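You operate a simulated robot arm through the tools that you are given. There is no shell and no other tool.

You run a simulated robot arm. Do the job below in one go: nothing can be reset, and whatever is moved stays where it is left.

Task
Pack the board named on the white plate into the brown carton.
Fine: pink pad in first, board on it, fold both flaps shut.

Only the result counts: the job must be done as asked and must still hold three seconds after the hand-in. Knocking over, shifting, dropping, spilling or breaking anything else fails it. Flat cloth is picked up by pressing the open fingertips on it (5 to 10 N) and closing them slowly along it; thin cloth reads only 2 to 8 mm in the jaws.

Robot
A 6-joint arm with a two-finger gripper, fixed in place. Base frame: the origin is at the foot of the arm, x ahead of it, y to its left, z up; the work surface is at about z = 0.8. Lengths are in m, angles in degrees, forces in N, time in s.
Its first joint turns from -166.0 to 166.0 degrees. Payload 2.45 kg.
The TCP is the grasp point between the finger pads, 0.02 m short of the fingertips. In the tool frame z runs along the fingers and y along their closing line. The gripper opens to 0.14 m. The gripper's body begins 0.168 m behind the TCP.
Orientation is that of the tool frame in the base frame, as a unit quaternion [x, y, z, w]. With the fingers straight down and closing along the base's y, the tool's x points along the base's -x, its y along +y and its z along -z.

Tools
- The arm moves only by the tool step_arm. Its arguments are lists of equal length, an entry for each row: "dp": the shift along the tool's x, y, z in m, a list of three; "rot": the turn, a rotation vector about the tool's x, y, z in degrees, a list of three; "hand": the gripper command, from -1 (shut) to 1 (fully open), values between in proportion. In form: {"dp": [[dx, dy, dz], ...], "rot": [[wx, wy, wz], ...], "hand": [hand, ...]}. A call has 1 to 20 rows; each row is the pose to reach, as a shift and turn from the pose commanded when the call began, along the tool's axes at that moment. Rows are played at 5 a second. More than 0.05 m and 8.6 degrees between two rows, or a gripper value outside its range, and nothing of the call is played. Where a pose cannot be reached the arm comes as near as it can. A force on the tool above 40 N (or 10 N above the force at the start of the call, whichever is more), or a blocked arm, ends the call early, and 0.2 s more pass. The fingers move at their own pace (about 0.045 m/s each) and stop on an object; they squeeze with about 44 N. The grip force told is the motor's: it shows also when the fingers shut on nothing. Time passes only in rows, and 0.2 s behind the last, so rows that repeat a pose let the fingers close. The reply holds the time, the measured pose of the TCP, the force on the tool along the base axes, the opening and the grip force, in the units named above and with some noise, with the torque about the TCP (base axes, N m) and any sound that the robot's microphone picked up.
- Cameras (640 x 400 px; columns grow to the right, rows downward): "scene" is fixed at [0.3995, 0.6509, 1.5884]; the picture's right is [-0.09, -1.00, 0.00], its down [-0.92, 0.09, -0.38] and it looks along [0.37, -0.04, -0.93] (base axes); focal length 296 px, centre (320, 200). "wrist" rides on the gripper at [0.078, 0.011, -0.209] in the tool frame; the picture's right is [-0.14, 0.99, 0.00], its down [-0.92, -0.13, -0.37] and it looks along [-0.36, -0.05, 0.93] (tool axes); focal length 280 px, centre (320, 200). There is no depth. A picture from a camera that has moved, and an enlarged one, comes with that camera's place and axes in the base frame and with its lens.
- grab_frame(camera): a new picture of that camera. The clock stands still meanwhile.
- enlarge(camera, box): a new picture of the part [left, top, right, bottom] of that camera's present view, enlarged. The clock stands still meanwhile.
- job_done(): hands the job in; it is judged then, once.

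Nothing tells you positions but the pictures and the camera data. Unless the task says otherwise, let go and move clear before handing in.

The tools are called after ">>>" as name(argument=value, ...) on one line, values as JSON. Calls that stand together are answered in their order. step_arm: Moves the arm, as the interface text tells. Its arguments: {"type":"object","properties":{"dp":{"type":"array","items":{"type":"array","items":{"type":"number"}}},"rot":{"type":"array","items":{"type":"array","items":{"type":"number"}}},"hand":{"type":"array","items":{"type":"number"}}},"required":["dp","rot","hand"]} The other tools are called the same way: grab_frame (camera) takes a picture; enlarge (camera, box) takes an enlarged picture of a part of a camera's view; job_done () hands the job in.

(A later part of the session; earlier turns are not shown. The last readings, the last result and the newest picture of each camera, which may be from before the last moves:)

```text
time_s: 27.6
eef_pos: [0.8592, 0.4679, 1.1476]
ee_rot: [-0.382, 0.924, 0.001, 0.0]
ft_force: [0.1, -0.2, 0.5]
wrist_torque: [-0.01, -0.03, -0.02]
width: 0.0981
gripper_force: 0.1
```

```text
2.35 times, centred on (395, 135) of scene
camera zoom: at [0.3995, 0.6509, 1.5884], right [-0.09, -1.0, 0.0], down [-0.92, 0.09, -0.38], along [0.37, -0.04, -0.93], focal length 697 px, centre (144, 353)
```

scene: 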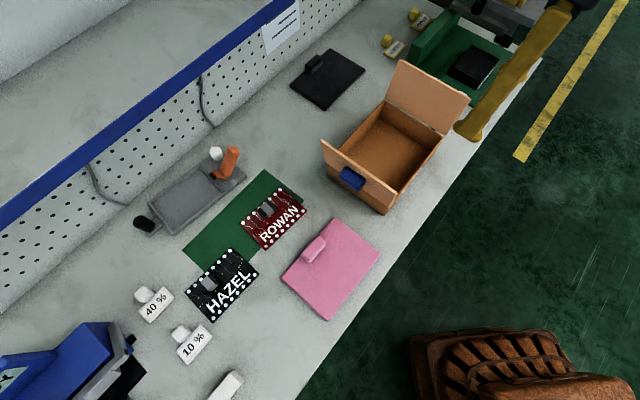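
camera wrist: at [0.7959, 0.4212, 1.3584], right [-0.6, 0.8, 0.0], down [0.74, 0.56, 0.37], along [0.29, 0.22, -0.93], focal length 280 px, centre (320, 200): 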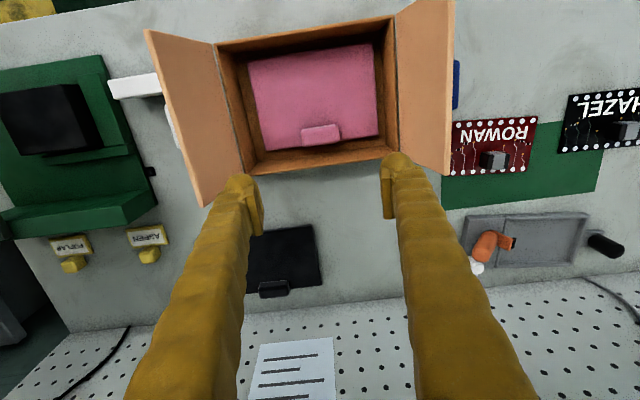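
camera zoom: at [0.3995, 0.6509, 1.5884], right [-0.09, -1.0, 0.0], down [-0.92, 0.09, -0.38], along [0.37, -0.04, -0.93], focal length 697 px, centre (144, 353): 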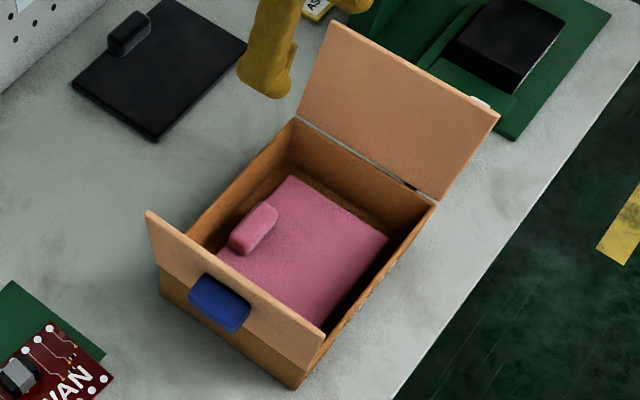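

The pad lies flat in the carton. Now I'll go for ROWAN: its chip is at a radius of about 1.035 m, beyond vertical reach, so I'll approach with the fingers tilted outward about 18°.

>>> step_arm(dp=[[-0.0068, 0.0471, 0], [-0.0136, 0.0942, 0], [-0.0204, 0.1413, 0], [-0.0271, 0.1883, 0], [-0.0339, 0.2354, 0], [-0.0407, 0.2825, 0], [-0.0475, 0.3296, 0.02], [-0.0475, 0.3296, 0.048], [-0.0475, 0.3296, 0.048]], rot=[[0, 0, 0.6], [0, 0, 1.2], [0, 0, 1.8], [0, 0, 2.4], [0, 0, 3], [0, 0, 3.6], [0, 0, 4.2], [0, 0, 4.2], [0, 0, 4.2]], hand=[0.1, 0.1, 0.1, 0.1, 0.1, 0.1, 0.1, 0.1, 0.1])

>>> step_arm(dp=[[-0.01, 0.001, 0.01], [-0.02, 0.0018, 0.03], [-0.03, 0.0027, 0.06], [-0.04, 0.0036, 0.09], [-0.0475, 0.0046, 0.12], [-0.0475, 0.0046, 0.15], [-0.0475, 0.0046, 0.15]], rot=[[0, -4, 0], [0, -8, 0], [0, -12, 0], [0, -16, 0], [0, -18, 0], [0, -18, 0], [0, -18, 0]], hand=[0.1, 0.1, 0.1, 0.1, 0.1, 0.1, 0.1])

>>> grab_frame(camera="wrist")

>>> grab_frame(camera="scene")

```text
refused: row 7 steps farther than a row can; nothing moved
```

```text
time_s: 29.2
eef_pos: [0.8921, 0.5054, 0.9965]
ee_rot: [-0.378, 0.913, 0.059, 0.143]
ft_force: [0.0, 0.4, 1.5]
wrist_torque: [-0.02, 0.01, -0.03]
width: 0.077
gripper_force: 0.0
```

```text
taken
camera wrist: at [0.7852, 0.4157, 1.1727], right [-0.61, 0.79, 0.04], down [0.63, 0.45, 0.63], along [0.48, 0.41, -0.77], focal length 280 px, centre (320, 200)
```

wrist: 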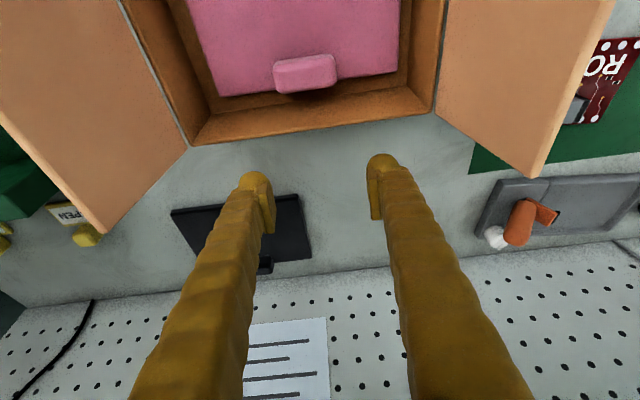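

```text
taken
```

scene: 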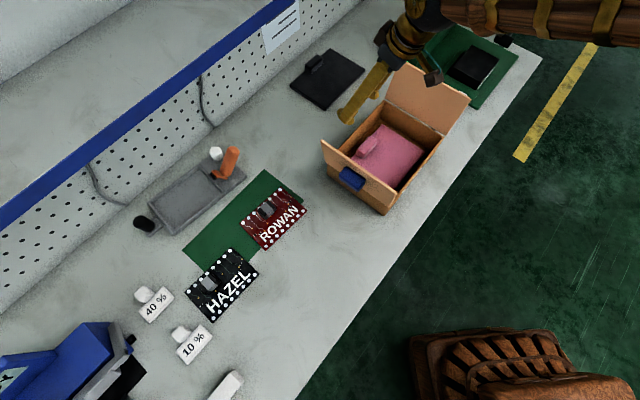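

The first call was refused because one step was too large, and the second then played over the carton, but nothing was touched. I'll lift to a safe height and move across to ROWAN with the tilt kept.

>>> step_arm(dp=[[-0.0134, 0, -0.0412], [-0.0268, 0, -0.0824], [-0.0402, 0, -0.1236], [-0.0402, 0.0468, -0.1236], [-0.0402, 0.0936, -0.1236], [-0.0402, 0.1404, -0.1236], [-0.0402, 0.1871, -0.1236], [-0.0402, 0.2339, -0.1236], [-0.0402, 0.2807, -0.1236], [-0.0402, 0.3275, -0.1236], [-0.0402, 0.3275, -0.1236]], rot=[[0, 0, 0], [0, 0, 0], [0, 0, 0], [0.2, 0, 0.6], [0.4, 0, 1.2], [0.6, 0, 1.8], [0.8, 0, 2.4], [1.0, 0, 3], [1.2, 0, 3.6], [1.3, 0, 4], [1.3, 0, 4]], hand=[0.1, 0.1, 0.1, 0.1, 0.1, 0.1, 0.1, 0.1, 0.1, 0.1, 0.1])

>>> grab_frame(camera="wrist")

```text
time_s: 31.6
eef_pos: [0.6594, 0.7377, 1.1249]
ee_rot: [-0.344, 0.926, 0.053, 0.145]
ft_force: [-0.8, 0.0, -0.5]
wrist_torque: [0.01, -0.02, -0.02]
width: 0.0769
gripper_force: 0.0
```

```text
taken
camera wrist: at [0.5468, 0.6565, 1.3017], right [-0.55, 0.84, 0.04], down [0.66, 0.4, 0.63], along [0.51, 0.37, -0.77], focal length 280 px, centre (320, 200)
```

wrist: 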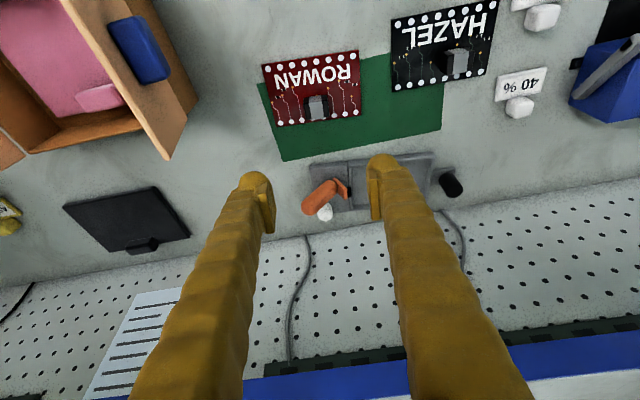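

>>> step_arm(dp=[[0.0051, 0.0004, 0.0457], [0.0102, 0.0008, 0.0913], [0.0154, 0.0013, 0.137], [0.0205, 0.0017, 0.1826], [0.0256, 0.0021, 0.2283], [0.0256, 0.0021, 0.2283]], rot=[[0, 0, 0], [0, 0, 0], [0, 0, 0], [0, 0, 0], [0, 0, 0], [0, 0, 0]], hand=[0.1, 0.1, 0.1, 0.1, 0.1, 0.1])

>>> grab_frame(camera="wrist")

>>> enlarge(camera="scene", box=[200, 130, 340, 270])

```text
time_s: 33.0
eef_pos: [0.6914, 0.7673, 0.9001]
ee_rot: [-0.344, 0.926, 0.054, 0.146]
ft_force: [-0.2, -0.1, 0.0]
wrist_torque: [0.03, -0.03, -0.04]
width: 0.0771
gripper_force: 0.1
```

```text
taken
camera wrist: at [0.5793, 0.6851, 1.0767], right [-0.55, 0.84, 0.04], down [0.66, 0.4, 0.63], along [0.51, 0.37, -0.77], focal length 280 px, centre (320, 200)
```

wrist: 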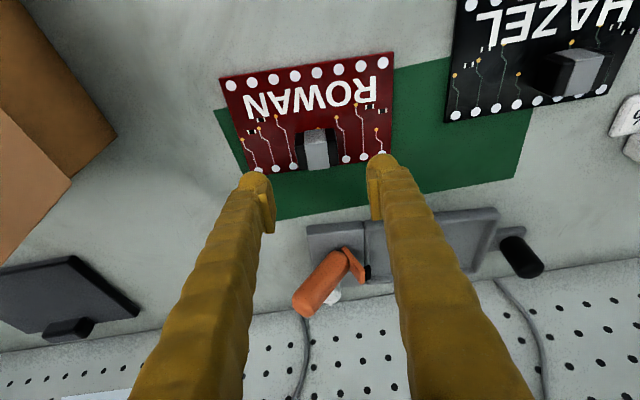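

```text
2.86 times, centred on (270, 200) of scene
camera zoom: at [0.3995, 0.6509, 1.5884], right [-0.09, -1.0, 0.0], down [-0.92, 0.09, -0.38], along [0.37, -0.04, -0.93], focal length 847 px, centre (463, 200)
```

zoom: 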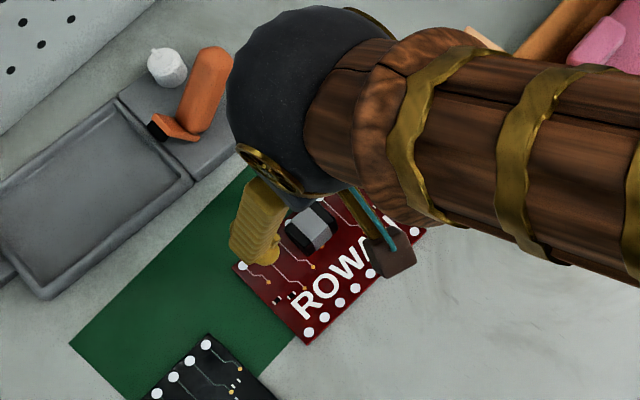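

The chip is lined up (seen at (0.693, 0.769)). I'll descend onto it.

>>> step_arm(dp=[[0.006, 0, 0.022], [0.012, 0, 0.044], [0.0155, 0, 0.0563], [0.0175, 0, 0.0637], [0.0175, 0, 0.0637]], rot=[[0, 0, 0], [0, 0, 0], [0, 0, 0], [0, 0, 0], [0, 0, 0]], hand=[0.1, 0.1, 0.1, 0.1, 0.1])

>>> enlarge(camera="wrist", box=[200, 80, 440, 240])

>>> enlarge(camera="scene", box=[220, 170, 320, 260])

```text
time_s: 34.2
eef_pos: [0.6928, 0.7698, 0.8354]
ee_rot: [-0.342, 0.926, 0.054, 0.146]
ft_force: [0.2, 0.0, -0.9]
wrist_torque: [-0.01, 0.01, -0.02]
width: 0.0769
gripper_force: 0.1
```

```text
2.50 times, centred on (320, 160) of wrist
camera zoom: at [0.5807, 0.6885, 1.0119], right [-0.55, 0.84, 0.04], down [0.66, 0.4, 0.63], along [0.51, 0.37, -0.77], focal length 701 px, centre (320, 300)
```

zoom: 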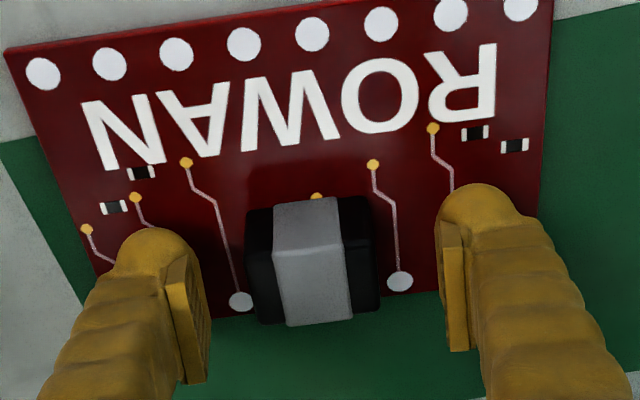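

```text
4.44 times, centred on (270, 215) of scene
camera zoom: at [0.3995, 0.6509, 1.5884], right [-0.09, -1.0, 0.0], down [-0.92, 0.09, -0.38], along [0.37, -0.04, -0.93], focal length 1317 px, centre (542, 133)
```

zoom: 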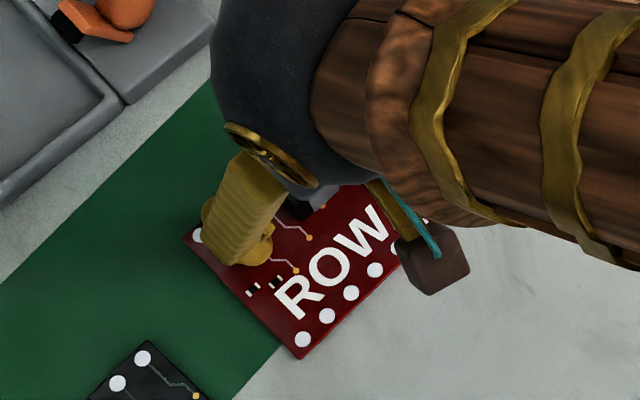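

>>> step_arm(dp=[[0, -0.002, 0], [0, -0.002, 0], [0, -0.002, 0], [0, -0.002, 0], [0, -0.002, 0], [0, -0.002, 0], [0, -0.002, 0]], rot=[[0, 0, 0], [0, 0, 0], [0, 0, 0], [0, 0, 0], [0, 0, 0], [0, 0, 0], [0, 0, 0]], hand=[0.1, -0.1, -0.2, -0.3, -0.4, -0.6, -0.6])

>>> enlarge(camera="wrist", box=[200, 80, 440, 240])

```text
time_s: 35.8
eef_pos: [0.6948, 0.7689, 0.8358]
ee_rot: [-0.343, 0.926, 0.054, 0.146]
ft_force: [0.1, -0.6, 0.2]
wrist_torque: [0.0, 0.05, -0.04]
width: 0.0404
gripper_force: 38.7
```

```text
2.50 times, centred on (320, 160) of wrist
camera zoom: at [0.5822, 0.6872, 1.012], right [-0.55, 0.84, 0.04], down [0.66, 0.4, 0.63], along [0.51, 0.37, -0.77], focal length 701 px, centre (320, 300)
```

zoom: 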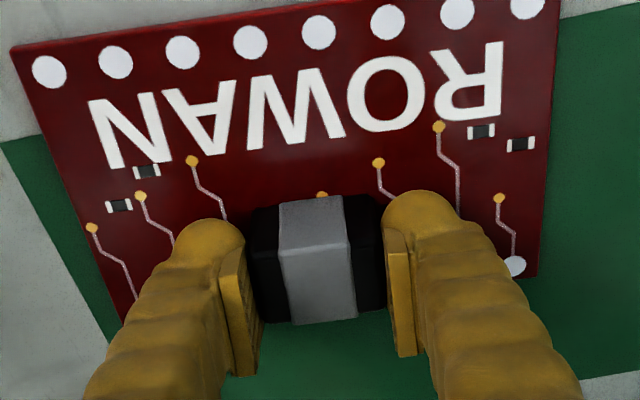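

>>> step_arm(dp=[[-0.003, 0, -0.0095], [-0.0062, 0, -0.019], [-0.0124, 0, -0.038], [-0.0185, 0, -0.057], [-0.0185, 0, -0.057]], rot=[[0, 0, 0], [0, 0, 0], [0, 0, 0], [0, 0, 0], [0, 0, 0]], hand=[-0.7, -0.7, -0.7, -0.7, -0.7])

>>> grab_frame(camera="wrist")

>>> enlarge(camera="scene", box=[200, 150, 340, 290])

```text
time_s: 37.0
eef_pos: [0.6967, 0.7696, 0.8963]
ee_rot: [-0.344, 0.926, 0.054, 0.146]
ft_force: [1.1, -0.2, -1.6]
wrist_torque: [0.0, 0.0, 0.02]
width: 0.0405
gripper_force: 44.4
```

```text
taken
camera wrist: at [0.5836, 0.6883, 1.0731], right [-0.55, 0.84, 0.04], down [0.66, 0.4, 0.63], along [0.51, 0.37, -0.77], focal length 280 px, centre (320, 200)
```

wrist: 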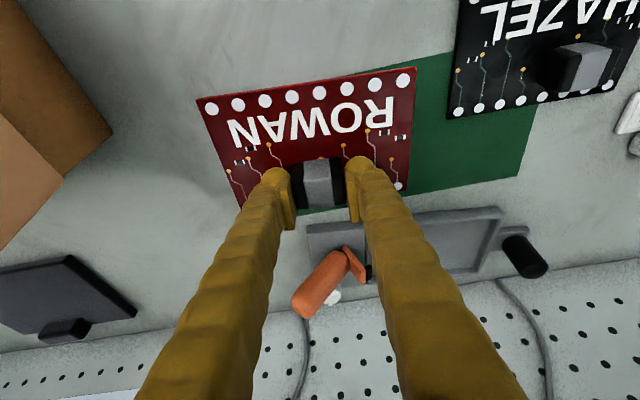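

```text
2.86 times, centred on (270, 220) of scene
camera zoom: at [0.3995, 0.6509, 1.5884], right [-0.09, -1.0, 0.0], down [-0.92, 0.09, -0.38], along [0.37, -0.04, -0.93], focal length 847 px, centre (463, 143)
```

zoom: 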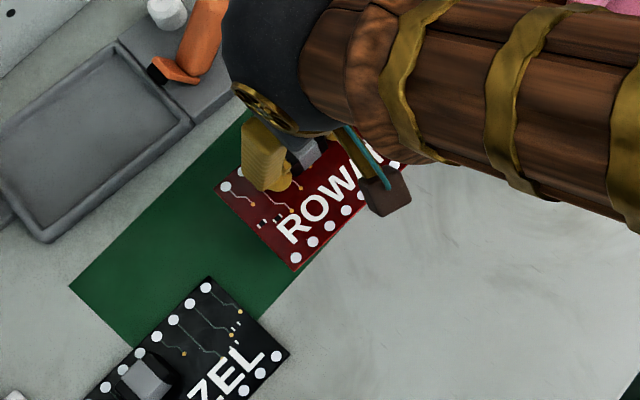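

ROWAN is held level. I'll raise it over the flap height and carry it above the pad, turning it square with the carton.

>>> step_arm(dp=[[-0.0031, 0, -0.0419], [-0.0062, 0, -0.0838], [-0.0093, 0, -0.1257], [-0.0124, 0, -0.1676], [-0.0155, 0, -0.2095], [-0.0063, -0.0423, -0.2125], [0.0029, -0.0846, -0.2155], [0.0121, -0.1269, -0.2185], [0.0213, -0.1693, -0.2215], [0.0305, -0.2116, -0.2244], [0.0397, -0.2539, -0.2274], [0.0489, -0.2962, -0.2304], [0.0581, -0.3385, -0.2334], [0.0581, -0.3385, -0.2334]], rot=[[0, 0, 0], [0, 0, 0], [0, 0, 0], [0, 0, 0], [0, 0, 0], [-0.2, 0, -0.5], [-0.3, 0, -1], [-0.5, 0, -1.5], [-0.6, 0, -2], [-0.8, 0, -2.5], [-1, 0, -3], [-1.1, 0, -3.5], [-1.27, 0, -3.9], [-1.27, 0, -3.9]], hand=[-0.7, -0.7, -0.7, -0.7, -0.7, -0.7, -0.7, -0.7, -0.7, -0.7, -0.7, -0.7, -0.7, -0.7])

>>> grab_frame(camera="wrist")

>>> enlarge(camera="scene", box=[290, 20, 500, 230])

```text
time_s: 40.0
eef_pos: [0.8211, 0.4285, 1.097]
ee_rot: [-0.377, 0.913, 0.06, 0.144]
ft_force: [-1.0, -1.0, -0.5]
wrist_torque: [-0.01, 0.03, 0.0]
width: 0.0406
gripper_force: 43.8
```

```text
taken
camera wrist: at [0.7157, 0.338, 1.274], right [-0.61, 0.79, 0.04], down [0.63, 0.45, 0.63], along [0.48, 0.41, -0.77], focal length 280 px, centre (320, 200)
```

wrist: 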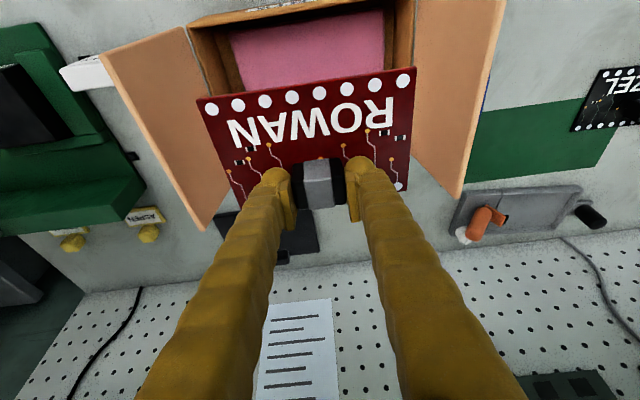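

```text
1.90 times, centred on (395, 125) of scene
camera zoom: at [0.3995, 0.6509, 1.5884], right [-0.09, -1.0, 0.0], down [-0.92, 0.09, -0.38], along [0.37, -0.04, -0.93], focal length 564 px, centre (177, 343)
```

zoom: 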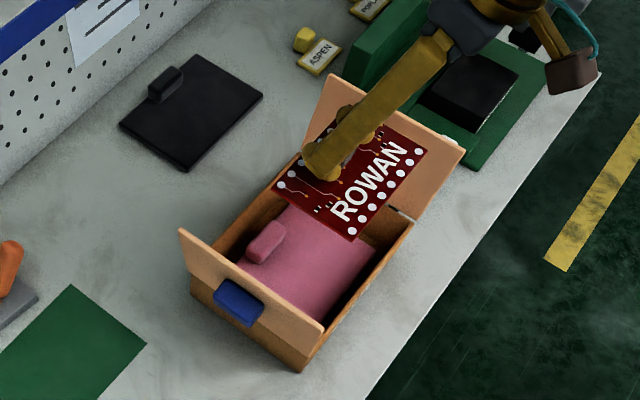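

>>> step_arm(dp=[[0.0124, 0, 0.038], [0.0247, 0, 0.0761], [0.0371, 0, 0.1141], [0.0494, 0, 0.1522], [0.0547, 0, 0.1683], [0.0547, 0, 0.1683]], rot=[[0, 0, 0], [0, 0, 0], [0, 0, 0], [0, 0, 0], [0, 0, 0], [0, 0, 0]], hand=[-0.7, -0.7, -0.7, -0.7, -0.7, -0.7])

>>> grab_frame(camera="wrist")

>>> enlarge(camera="scene", box=[310, 50, 480, 220])

```text
time_s: 41.4
eef_pos: [0.8192, 0.4296, 0.922]
ee_rot: [-0.377, 0.913, 0.059, 0.144]
ft_force: [-0.2, 0.2, -1.5]
wrist_torque: [-0.01, -0.01, 0.0]
width: 0.0403
gripper_force: 44.1
```

```text
taken
camera wrist: at [0.714, 0.3395, 1.0986], right [-0.61, 0.79, 0.04], down [0.63, 0.45, 0.63], along [0.48, 0.41, -0.77], focal length 280 px, centre (320, 200)
```

wrist: 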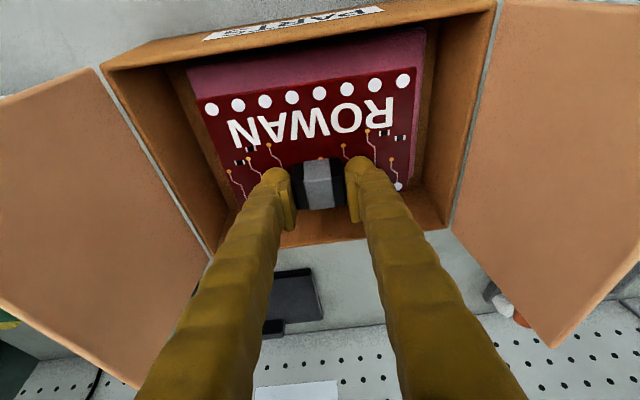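

```text
2.35 times, centred on (395, 135) of scene
camera zoom: at [0.3995, 0.6509, 1.5884], right [-0.09, -1.0, 0.0], down [-0.92, 0.09, -0.38], along [0.37, -0.04, -0.93], focal length 697 px, centre (144, 353)
```

zoom: 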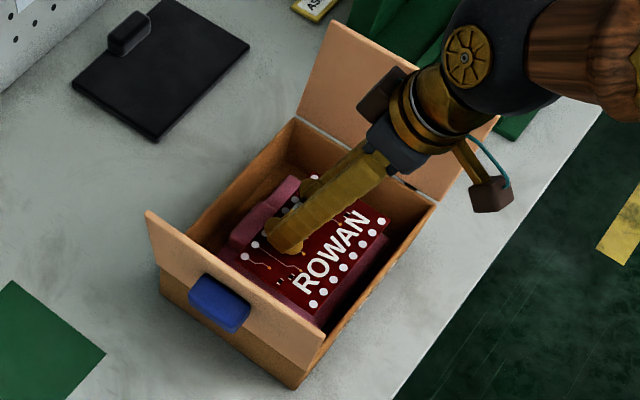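

Alignment is good, with the board clear of the pad's tab. I'll lower it gently onto the pad.

>>> step_arm(dp=[[0.0093, 0, 0.0285], [0.017, 0, 0.0523], [0.0201, 0, 0.0618], [0.0213, 0, 0.0656], [0.0219, 0, 0.0675], [0.0219, 0, 0.0675]], rot=[[0, 0, 0], [0, 0, 0], [0, 0, 0], [0, 0, 0], [0, 0, 0], [0, 0, 0]], hand=[-0.7, -0.7, -0.7, -0.7, -0.7, -0.7])

>>> grab_frame(camera="wrist")

```text
time_s: 42.8
eef_pos: [0.8201, 0.4294, 0.8548]
ee_rot: [-0.376, 0.913, 0.06, 0.146]
ft_force: [6.4, 1.8, 35.9]
wrist_torque: [0.15, -0.2, -0.01]
width: 0.0406
gripper_force: 44.0
```

```text
taken
camera wrist: at [0.7136, 0.3401, 1.0301], right [-0.61, 0.8, 0.04], down [0.63, 0.45, 0.64], along [0.49, 0.41, -0.77], focal length 280 px, centre (320, 200)
```

wrist: 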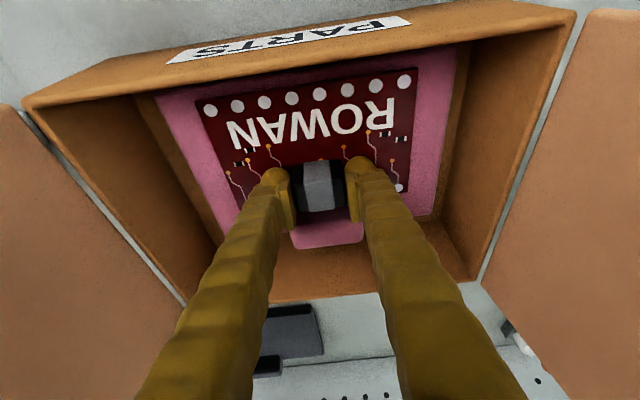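

It has made contact, pressing a bit hard at 36 N. I'll ease up and release.

>>> step_arm(dp=[[-0.0005, 0, -0.0014], [-0.0005, 0, -0.0014]], rot=[[0, 0, 0], [0, 0, 0]], hand=[-0.7, -0.7])

```text
time_s: 43.4
eef_pos: [0.8196, 0.4295, 0.8539]
ee_rot: [-0.376, 0.913, 0.059, 0.144]
ft_force: [3.6, 2.4, 29.6]
wrist_torque: [0.4, -0.46, 0.01]
width: 0.0403
gripper_force: 43.7
```

>>> step_arm(dp=[[-0.0005, 0, -0.0015], [-0.001, 0, -0.003], [-0.001, 0, -0.003]], rot=[[0, 0, 0], [0, 0, 0], [0, 0, 0]], hand=[-0.7, -0.7, -0.7])

```text
time_s: 44.2
eef_pos: [0.8196, 0.429, 0.8566]
ee_rot: [-0.377, 0.913, 0.059, 0.142]
ft_force: [1.6, -0.1, -0.5]
wrist_torque: [0.01, 0.0, -0.03]
width: 0.0405
gripper_force: 44.4
```

>>> step_arm(dp=[[0.0003, 0, 0.001], [0.0003, 0, 0.001], [0.0003, 0, 0.001], [0.0003, 0, 0.001], [0.0003, 0, 0.001]], rot=[[0, 0, 0], [0, 0, 0], [0, 0, 0], [0, 0, 0], [0, 0, 0]], hand=[-0.7, -0.3, 0, 0.1, 0.1])

>>> enlarge(camera="wrist", box=[140, 40, 500, 280])

```text
time_s: 45.4
eef_pos: [0.8193, 0.4291, 0.8559]
ee_rot: [-0.376, 0.913, 0.059, 0.144]
ft_force: [-0.7, 0.1, -0.4]
wrist_torque: [0.04, -0.03, 0.01]
width: 0.0768
gripper_force: 0.2
```

```text
1.67 times, centred on (320, 160) of wrist
camera zoom: at [0.7133, 0.3399, 1.0322], right [-0.61, 0.79, 0.04], down [0.63, 0.45, 0.63], along [0.48, 0.41, -0.77], focal length 467 px, centre (320, 267)
```

zoom: 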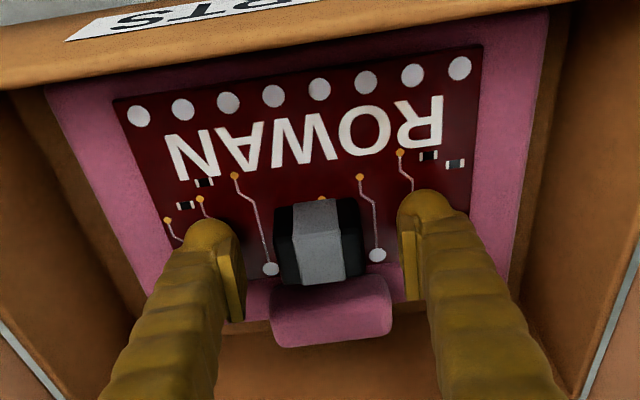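

The board rests on the pad in front of the tab. I'll retract straight up and check.

>>> step_arm(dp=[[-0.0062, 0, -0.019], [-0.0185, 0, -0.0571], [-0.0309, 0, -0.0951], [-0.0433, 0, -0.1332], [-0.0556, 0, -0.1712], [-0.068, 0, -0.2092], [-0.0834, 0, -0.2568], [-0.0834, 0, -0.2568], [-0.0834, 0, -0.2568], [-0.0834, 0, -0.2568]], rot=[[0, 0, 0], [0, 0, 0], [0, 0, 0], [0, 0, 0], [0, 0, 0], [0, 0, 0], [0, 0, 0], [0, 8, 0], [0, 16, 0], [0, 17.8, 0]], hand=[0.1, 0.1, 0.1, 0.1, 0.1, 0.1, 0.1, 0.1, 0.1, 0.1])

>>> grab_frame(camera="wrist")

>>> enlarge(camera="scene", box=[310, 50, 480, 220])

```text
time_s: 47.6
eef_pos: [0.821, 0.4297, 1.1262]
ee_rot: [-0.381, 0.925, 0.0, -0.001]
ft_force: [-0.6, 0.1, 0.1]
wrist_torque: [-0.01, -0.01, -0.01]
width: 0.0771
gripper_force: 0.2
```

```text
taken
camera wrist: at [0.7566, 0.3831, 1.3361], right [-0.6, 0.8, 0.0], down [0.74, 0.56, 0.37], along [0.3, 0.22, -0.93], focal length 280 px, centre (320, 200)
```

wrist: 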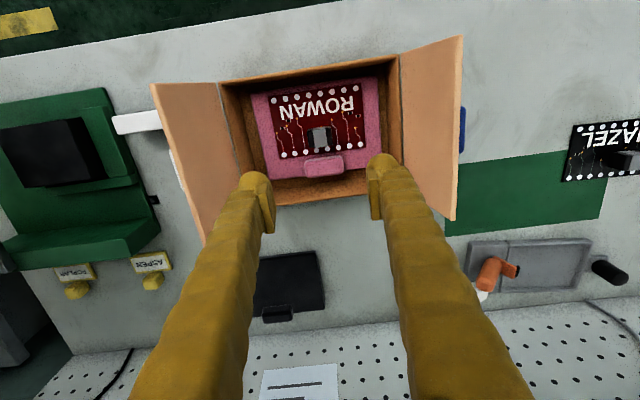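

```text
2.35 times, centred on (395, 135) of scene
camera zoom: at [0.3995, 0.6509, 1.5884], right [-0.09, -1.0, 0.0], down [-0.92, 0.09, -0.38], along [0.37, -0.04, -0.93], focal length 697 px, centre (144, 353)
```

zoom: 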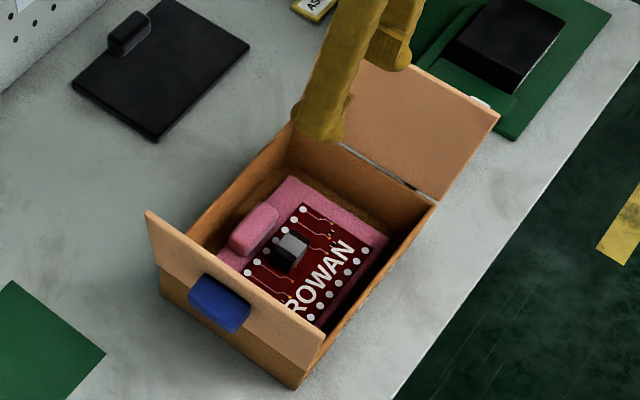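

The pad and board are in place. Now the flaps: each stands about 10° open with a pull knob on its outside near z 0.97. I'll shut the gripper, go down outside flap 1 (blue knob), and push the knob along its closing arc.

>>> step_arm(dp=[[0.0015, 0.0473, 0], [0.003, 0.0947, 0], [0.0044, 0.142, 0], [0.006, 0.1894, 0], [0.0074, 0.2367, 0], [0.0074, 0.2367, 0.047], [0.0074, 0.2367, 0.094], [0.0074, 0.2367, 0.14], [0.0074, 0.2367, 0.14]], rot=[[0, 0, 0], [0, 0, 0], [0, 0, 0], [0, 0, 0], [0, 0, 0], [0, 0, 0], [0, 0, 0], [0, 0, 0], [0, 0, 0]], hand=[-1, -1, -1, -1, -1, -1, -1, -1, -1])

>>> grab_frame(camera="wrist")

>>> enlarge(camera="scene", box=[310, 50, 480, 220])

```text
time_s: 49.6
eef_pos: [0.6444, 0.5927, 0.9842]
ee_rot: [-0.382, 0.924, 0.001, 0.001]
ft_force: [0.6, 0.4, 0.1]
wrist_torque: [0.0, -0.01, 0.01]
width: 0.0003
gripper_force: 29.9
```

```text
taken
camera wrist: at [0.5812, 0.5459, 1.1951], right [-0.6, 0.8, 0.0], down [0.74, 0.56, 0.37], along [0.3, 0.22, -0.93], focal length 280 px, centre (320, 200)
```

wrist: 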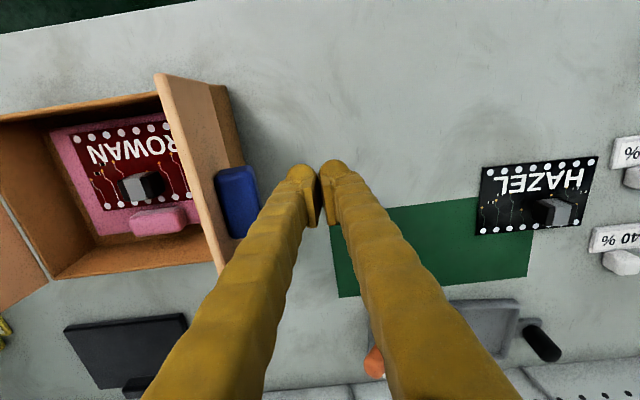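

```text
2.35 times, centred on (395, 135) of scene
camera zoom: at [0.3995, 0.6509, 1.5884], right [-0.09, -1.0, 0.0], down [-0.92, 0.09, -0.38], along [0.37, -0.04, -0.93], focal length 697 px, centre (144, 353)
```

zoom: 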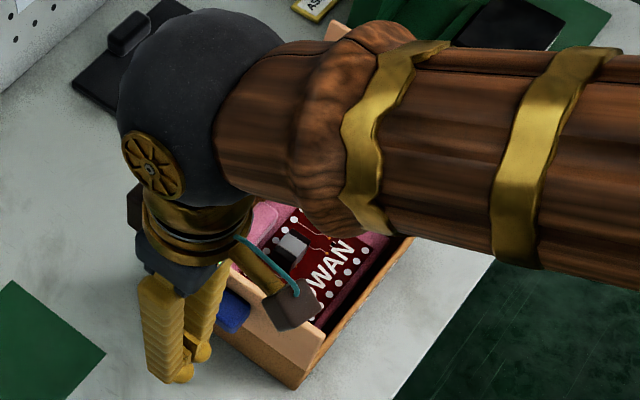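

The blue knob's outer face is at u = -0.097, as calculated. I'll push the first half of the arc slowly and look.

>>> step_arm(dp=[[-0.005, -0.023, -0.003], [-0.005, -0.0464, -0.006], [-0.005, -0.055, -0.009], [-0.005, -0.0624, -0.011], [-0.005, -0.075, -0.0135], [-0.005, -0.088, -0.0154], [-0.005, -0.101, -0.0145], [-0.005, -0.1139, -0.0128], [-0.005, -0.1139, -0.0128]], rot=[[0, 0, 0], [0, 0, 0], [0, 0, 0], [0, 0, 0], [0, 0, 0], [0, 0, 0], [0, 0, 0], [0, 0, 0], [0, 0, 0]], hand=[-1, -1, -1, -1, -1, -1, -1, -1, -1])

>>> grab_frame(camera="wrist")

>>> enlarge(camera="scene", box=[310, 50, 480, 220])

```text
time_s: 51.6
eef_pos: [0.7311, 0.5151, 0.998]
ee_rot: [-0.382, 0.924, 0.0, -0.001]
ft_force: [0.3, -0.3, -0.2]
wrist_torque: [-0.01, 0.01, 0.0]
width: 0.0
gripper_force: 29.6
```

```text
taken
camera wrist: at [0.6683, 0.4679, 1.2087], right [-0.6, 0.8, 0.0], down [0.74, 0.56, 0.37], along [0.3, 0.22, -0.93], focal length 280 px, centre (320, 200)
```

wrist: 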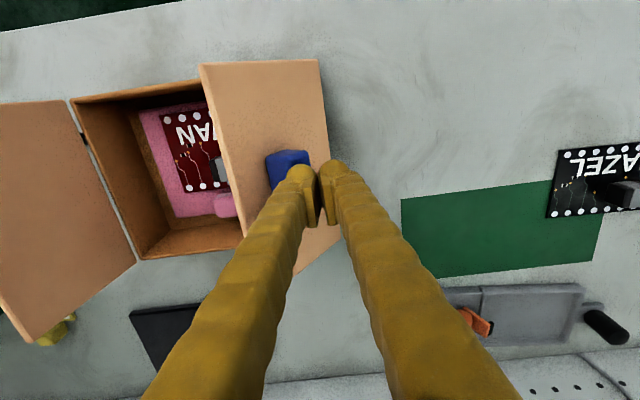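

```text
2.35 times, centred on (395, 135) of scene
camera zoom: at [0.3995, 0.6509, 1.5884], right [-0.09, -1.0, 0.0], down [-0.92, 0.09, -0.38], along [0.37, -0.04, -0.93], focal length 697 px, centre (144, 353)
```

zoom: 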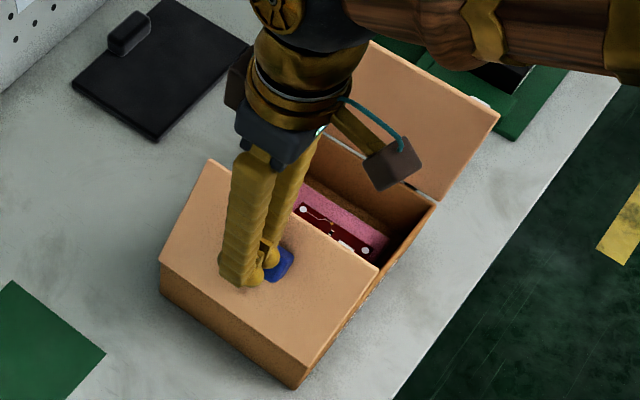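

>>> step_arm(dp=[[0, -0.012, 0.004], [0, -0.0245, 0.009], [0, -0.036, 0.016], [0, -0.0455, 0.0235], [0, -0.055, 0.033], [0, -0.0625, 0.0435], [0, -0.069, 0.055], [0, -0.0735, 0.064], [0, -0.0735, 0.064]], rot=[[0, 0, 0], [0, 0, 0], [0, 0, 0], [0, 0, 0], [0, 0, 0], [0, 0, 0], [0, 0, 0], [0, 0, 0], [0, 0, 0]], hand=[-1, -1, -1, -1, -1, -1, -1, -1, -1])

>>> grab_frame(camera="wrist")

>>> enlarge(camera="scene", box=[310, 50, 480, 220])

```text
time_s: 53.3
eef_pos: [0.7806, 0.4668, 0.9441]
ee_rot: [-0.382, 0.924, 0.001, 0.002]
ft_force: [-6.6, -0.2, 22.8]
wrist_torque: [-0.07, 0.19, 0.12]
width: 0.0061
gripper_force: 29.3
stopped in row 8: the force on the tool passed its limit at 55 N (the readings are from after the stop); the commanded pose is now the measured one
```

```text
taken
camera wrist: at [0.717, 0.4187, 1.1543], right [-0.6, 0.8, 0.0], down [0.74, 0.56, 0.37], along [0.3, 0.23, -0.93], focal length 280 px, centre (320, 200)
```

wrist: 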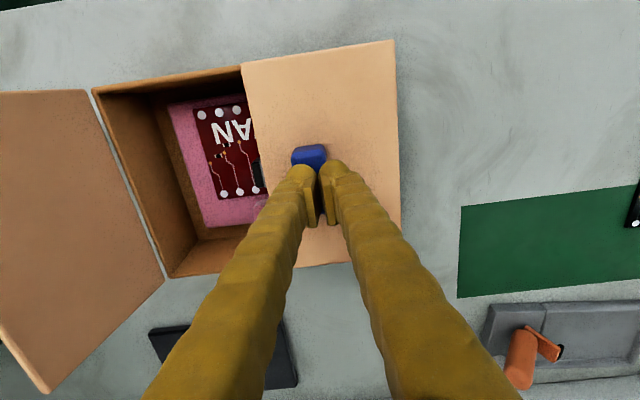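

```text
2.35 times, centred on (395, 135) of scene
camera zoom: at [0.3995, 0.6509, 1.5884], right [-0.09, -1.0, 0.0], down [-0.92, 0.09, -0.38], along [0.37, -0.04, -0.93], focal length 697 px, centre (144, 353)
```

zoom: 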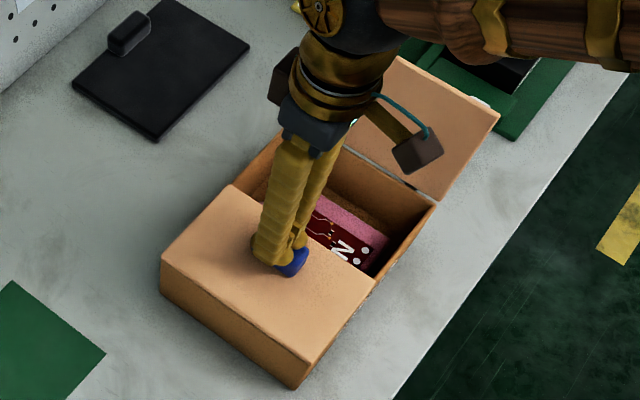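

Flap 1 looks flat and the push met a hard stop. I'll lift off and see whether it stays shut.

>>> step_arm(dp=[[0, 0, -0.02], [0, 0, -0.06], [0, 0, -0.1], [0, 0, -0.14], [0, 0, -0.18], [0, 0, -0.2], [0, 0, -0.2], [0, 0, -0.2]], rot=[[0, 0, 0], [0, 0, 0], [0, 0, 0], [0, 0, 0], [0, 0, 0], [0, 0, 0], [0, 0, 0], [0, 0, 0]], hand=[-1, -1, -1, -1, -1, -1, -1, -1])

>>> grab_frame(camera="wrist")

>>> enlarge(camera="scene", box=[310, 50, 480, 220])

```text
time_s: 55.1
eef_pos: [0.7805, 0.467, 1.1425]
ee_rot: [-0.381, 0.924, 0.001, 0.001]
ft_force: [0.0, 0.1, 0.5]
wrist_torque: [0.02, 0.03, -0.03]
width: 0.0
gripper_force: 29.6
```

```text
taken
camera wrist: at [0.7171, 0.4191, 1.353], right [-0.6, 0.8, 0.0], down [0.74, 0.56, 0.37], along [0.3, 0.22, -0.93], focal length 280 px, centre (320, 200)
```

wrist: 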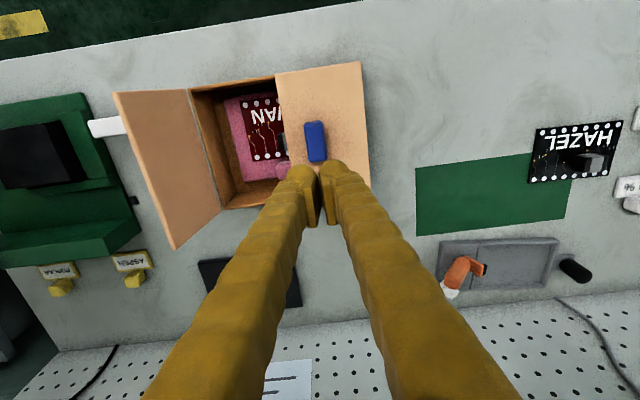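

```text
2.35 times, centred on (395, 135) of scene
camera zoom: at [0.3995, 0.6509, 1.5884], right [-0.09, -1.0, 0.0], down [-0.92, 0.09, -0.38], along [0.37, -0.04, -0.93], focal length 697 px, centre (144, 353)
```

zoom: 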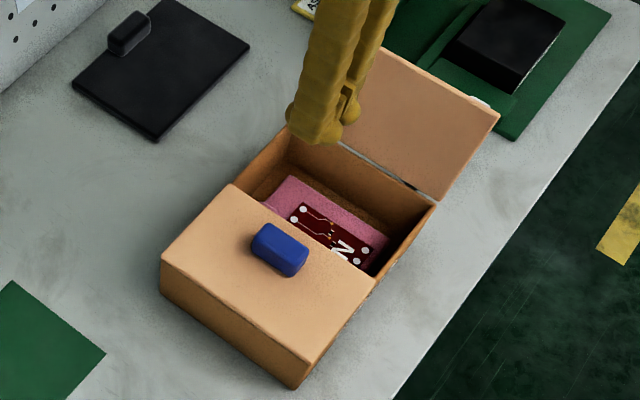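

Flap 1 stays shut. Flap 2's knob is close to the reach limit from outside, so I'll push that flap's face near its robot-side edge (v about 0.815), clear of the knob. First I'll position the tool outside it.

>>> step_arm(dp=[[0.0112, -0.0427, 0], [0.0223, -0.0854, 0], [0.0335, -0.1282, 0], [0.0447, -0.1709, 0], [0.0558, -0.2136, 0], [0.067, -0.2563, 0], [0.067, -0.2563, 0.045], [0.067, -0.2563, 0.09], [0.067, -0.2563, 0.1375], [0.067, -0.2563, 0.1375]], rot=[[0, 0, 0], [0, 0, 0], [0, 0, 0], [0, 0, 0], [0, 0, 0], [0, 0, 0], [0, 0, 0], [0, 0, 0], [0, 0, 0], [0, 0, 0]], hand=[-1, -1, -1, -1, -1, -1, -1, -1, -1, -1])

>>> grab_frame(camera="wrist")

>>> enlarge(camera="scene", box=[310, 20, 510, 220])

```text
time_s: 57.3
eef_pos: [0.9141, 0.2398, 1.0022]
ee_rot: [-0.382, 0.924, 0.001, 0.002]
ft_force: [-0.1, -0.8, -0.7]
wrist_torque: [0.01, 0.0, 0.01]
width: 0.0
gripper_force: 28.8
```

```text
taken
camera wrist: at [0.8504, 0.1919, 1.213], right [-0.6, 0.8, 0.0], down [0.74, 0.56, 0.37], along [0.3, 0.22, -0.93], focal length 280 px, centre (320, 200)
```

wrist: 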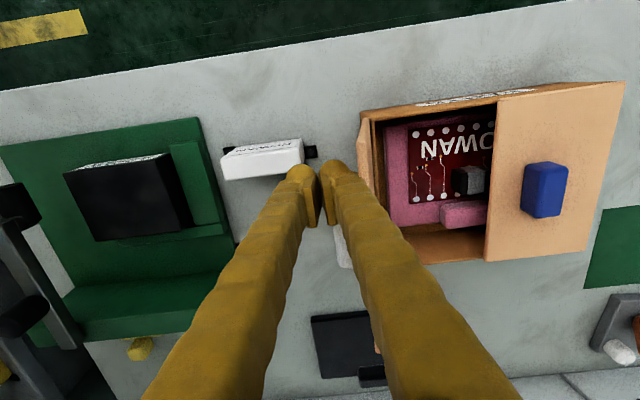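

```text
2.00 times, centred on (410, 120) of scene
camera zoom: at [0.3995, 0.6509, 1.5884], right [-0.09, -1.0, 0.0], down [-0.92, 0.09, -0.38], along [0.37, -0.04, -0.93], focal length 593 px, centre (140, 360)
```

zoom: 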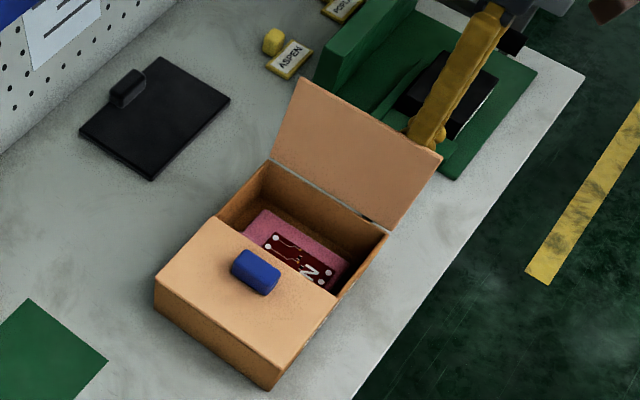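

>>> step_arm(dp=[[0, 0.015, 0], [0, 0.03, 0], [0, 0.0448, 0], [0, 0.06, -0.003], [0, 0.0748, -0.004], [0, 0.09, -0.003], [0, 0.1028, 0], [0, 0.115, 0.008], [0, 0.1273, 0.018], [0, 0.1273, 0.018]], rot=[[0, 0, 0], [0, 0, 0], [0, 0, 0], [0, 0, 0], [0, 0, 0], [0, 0, 0], [0, 0, 0], [0, 0, 0], [0, 0, 0], [0, 0, 0]], hand=[-1, -1, -1, -1, -1, -1, -1, -1, -1, -1])

>>> grab_frame(camera="wrist")

>>> enlarge(camera="scene", box=[310, 20, 510, 220])

```text
time_s: 59.5
eef_pos: [0.824, 0.3289, 0.9867]
ee_rot: [-0.382, 0.924, 0.002, 0.001]
ft_force: [-0.5, 0.1, -0.6]
wrist_torque: [-0.01, -0.04, 0.01]
width: 0.0001
gripper_force: 29.6
```

```text
taken
camera wrist: at [0.7615, 0.2803, 1.1967], right [-0.6, 0.8, 0.0], down [0.74, 0.56, 0.37], along [0.3, 0.22, -0.93], focal length 280 px, centre (320, 200)
```

wrist: 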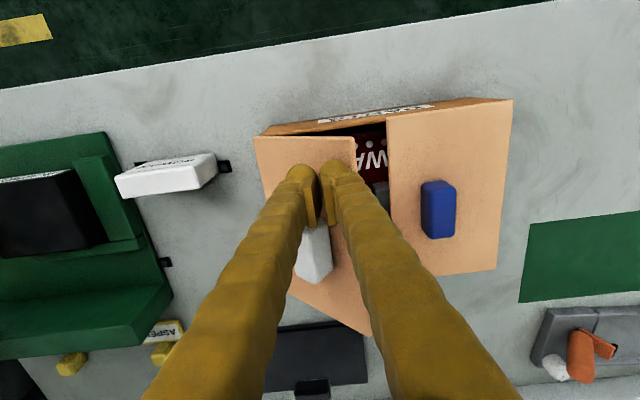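

```text
2.00 times, centred on (410, 120) of scene
camera zoom: at [0.3995, 0.6509, 1.5884], right [-0.09, -1.0, 0.0], down [-0.92, 0.09, -0.38], along [0.37, -0.04, -0.93], focal length 593 px, centre (140, 360)
```

zoom: 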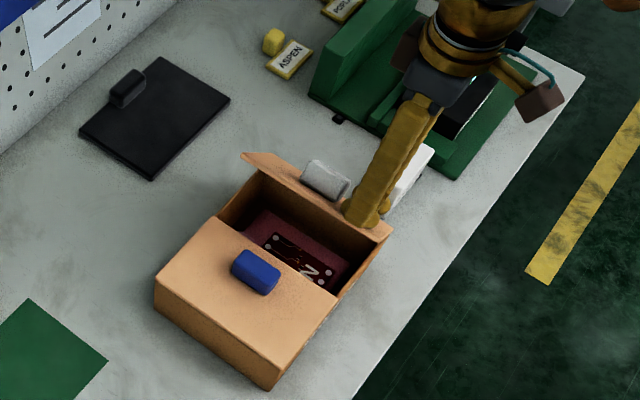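

Flap 2 is following, now at about 45°. I'll continue the arc down.

>>> step_arm(dp=[[0, 0.01, 0.012], [0, 0.019, 0.0255], [0, 0.026, 0.039], [0, 0.0315, 0.0527], [0, 0.035, 0.065], [0, 0.0365, 0.074], [0, 0.0365, 0.079], [0, 0.0365, 0.082], [0, 0.0365, 0.082]], rot=[[0, 0, 0], [0, 0, 0], [0, 0, 0], [0, 0, 0], [0, 0, 0], [0, 0, 0], [0, 0, 0], [0, 0, 0], [0, 0, 0]], hand=[-1, -1, -1, -1, -1, -1, -1, -1, -1])

>>> grab_frame(camera="wrist")

>>> enlarge(camera="scene", box=[310, 20, 510, 220])

```text
time_s: 61.2
eef_pos: [0.7988, 0.3546, 0.9122]
ee_rot: [-0.381, 0.924, 0.001, 0.004]
ft_force: [-5.0, -2.2, 19.7]
wrist_torque: [-0.15, 0.08, 0.09]
width: 0.006
gripper_force: 29.4
stopped in row 8: the force on the tool passed its limit at 45 N (the readings are from after the stop); the commanded pose is now the measured one
```

```text
taken
camera wrist: at [0.7353, 0.3068, 1.1219], right [-0.6, 0.8, 0.0], down [0.74, 0.56, 0.38], along [0.3, 0.23, -0.93], focal length 280 px, centre (320, 200)
```

wrist: 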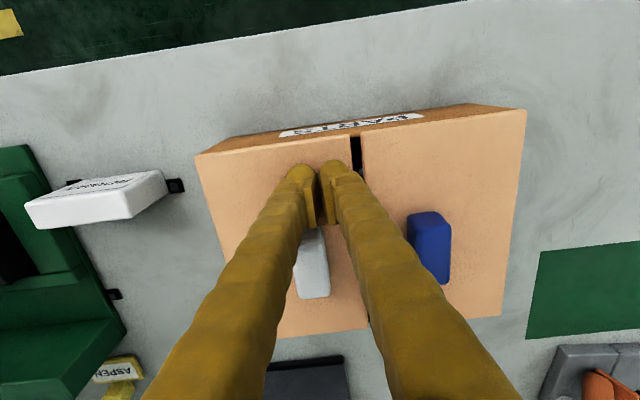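

```text
2.00 times, centred on (410, 120) of scene
camera zoom: at [0.3995, 0.6509, 1.5884], right [-0.09, -1.0, 0.0], down [-0.92, 0.09, -0.38], along [0.37, -0.04, -0.93], focal length 593 px, centre (140, 360)
```

zoom: 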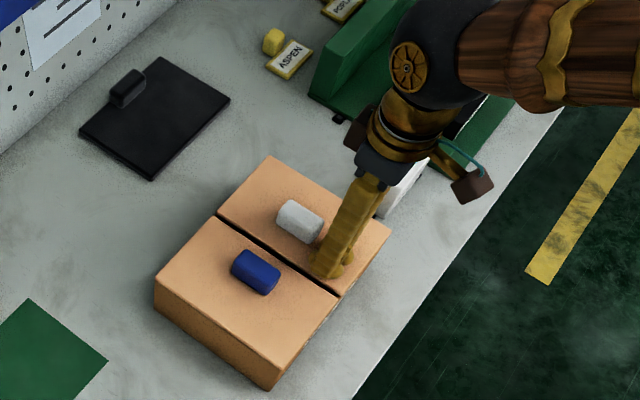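

Both flaps look shut. I'll lift off, move clear and inspect.

>>> step_arm(dp=[[0, 0, -0.02], [0.01, 0, -0.06], [0.03, 0, -0.1], [0.06, 0, -0.14], [0.09, 0, -0.17], [0.12, 0, -0.2], [0.12, 0, -0.2], [0.12, 0, -0.2]], rot=[[0, 0, 0], [0, 0, 0], [0, 0, 0], [0, 0, 0], [0, 0, 0], [0, 0, 0], [0, 0, 0], [0, 0, 0]], hand=[-1, -1, -1, -1, -1, -1, -1, -1])

>>> grab_frame(camera="wrist")

>>> enlarge(camera="wrist", box=[180, 80, 500, 290])

>>> enlarge(camera="scene", box=[340, 80, 450, 220])

>>> grab_frame(camera="scene")

```text
time_s: 63.0
eef_pos: [0.7123, 0.2699, 1.1104]
ee_rot: [-0.382, 0.924, 0.001, 0.002]
ft_force: [-0.3, 1.0, 0.3]
wrist_torque: [0.0, 0.02, 0.01]
width: 0.0002
gripper_force: 29.8
```

```text
taken
camera wrist: at [0.6485, 0.2213, 1.3203], right [-0.6, 0.8, 0.0], down [0.74, 0.56, 0.37], along [0.3, 0.23, -0.93], focal length 280 px, centre (320, 200)
```

wrist: 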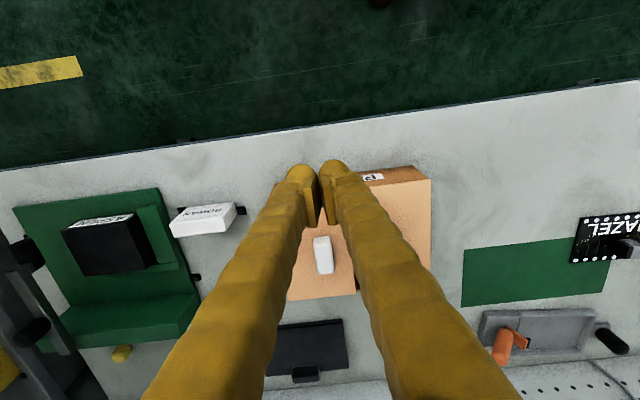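

```text
1.90 times, centred on (340, 185) of wrist
camera zoom: at [0.6485, 0.2213, 1.3203], right [-0.6, 0.8, 0.0], down [0.74, 0.56, 0.37], along [0.3, 0.23, -0.93], focal length 534 px, centre (282, 229)
```

zoom: 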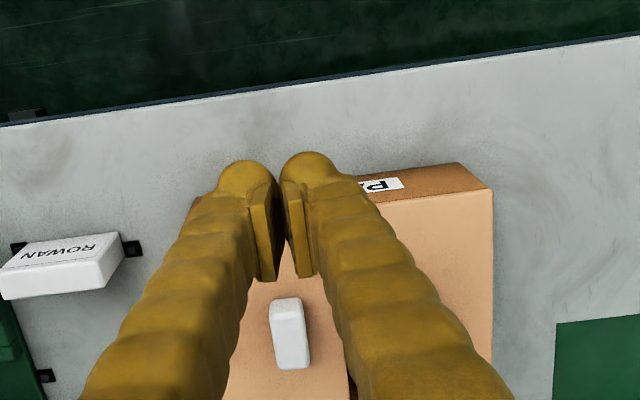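

```text
2.86 times, centred on (395, 150) of scene
camera zoom: at [0.3995, 0.6509, 1.5884], right [-0.09, -1.0, 0.0], down [-0.92, 0.09, -0.38], along [0.37, -0.04, -0.93], focal length 847 px, centre (106, 343)
```

zoom: 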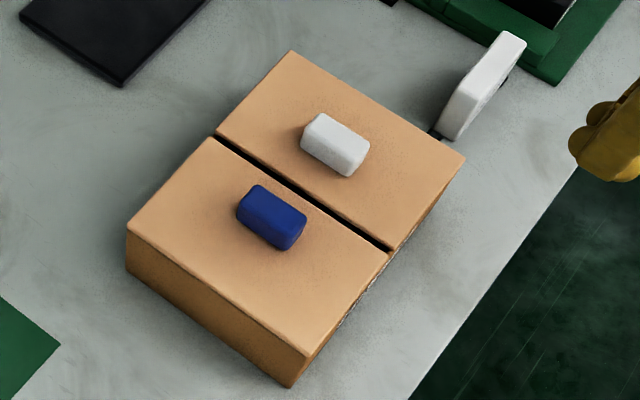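

```text
taken
```

scene: 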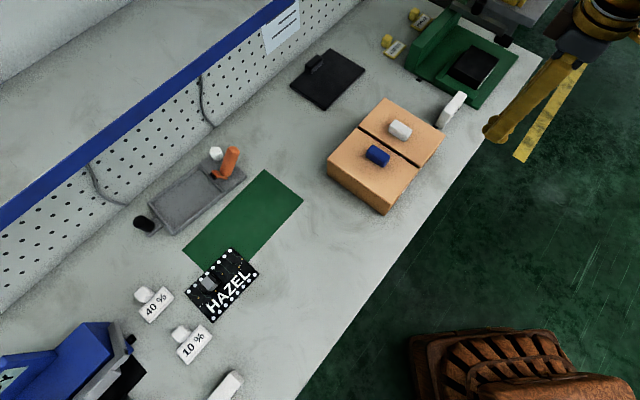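

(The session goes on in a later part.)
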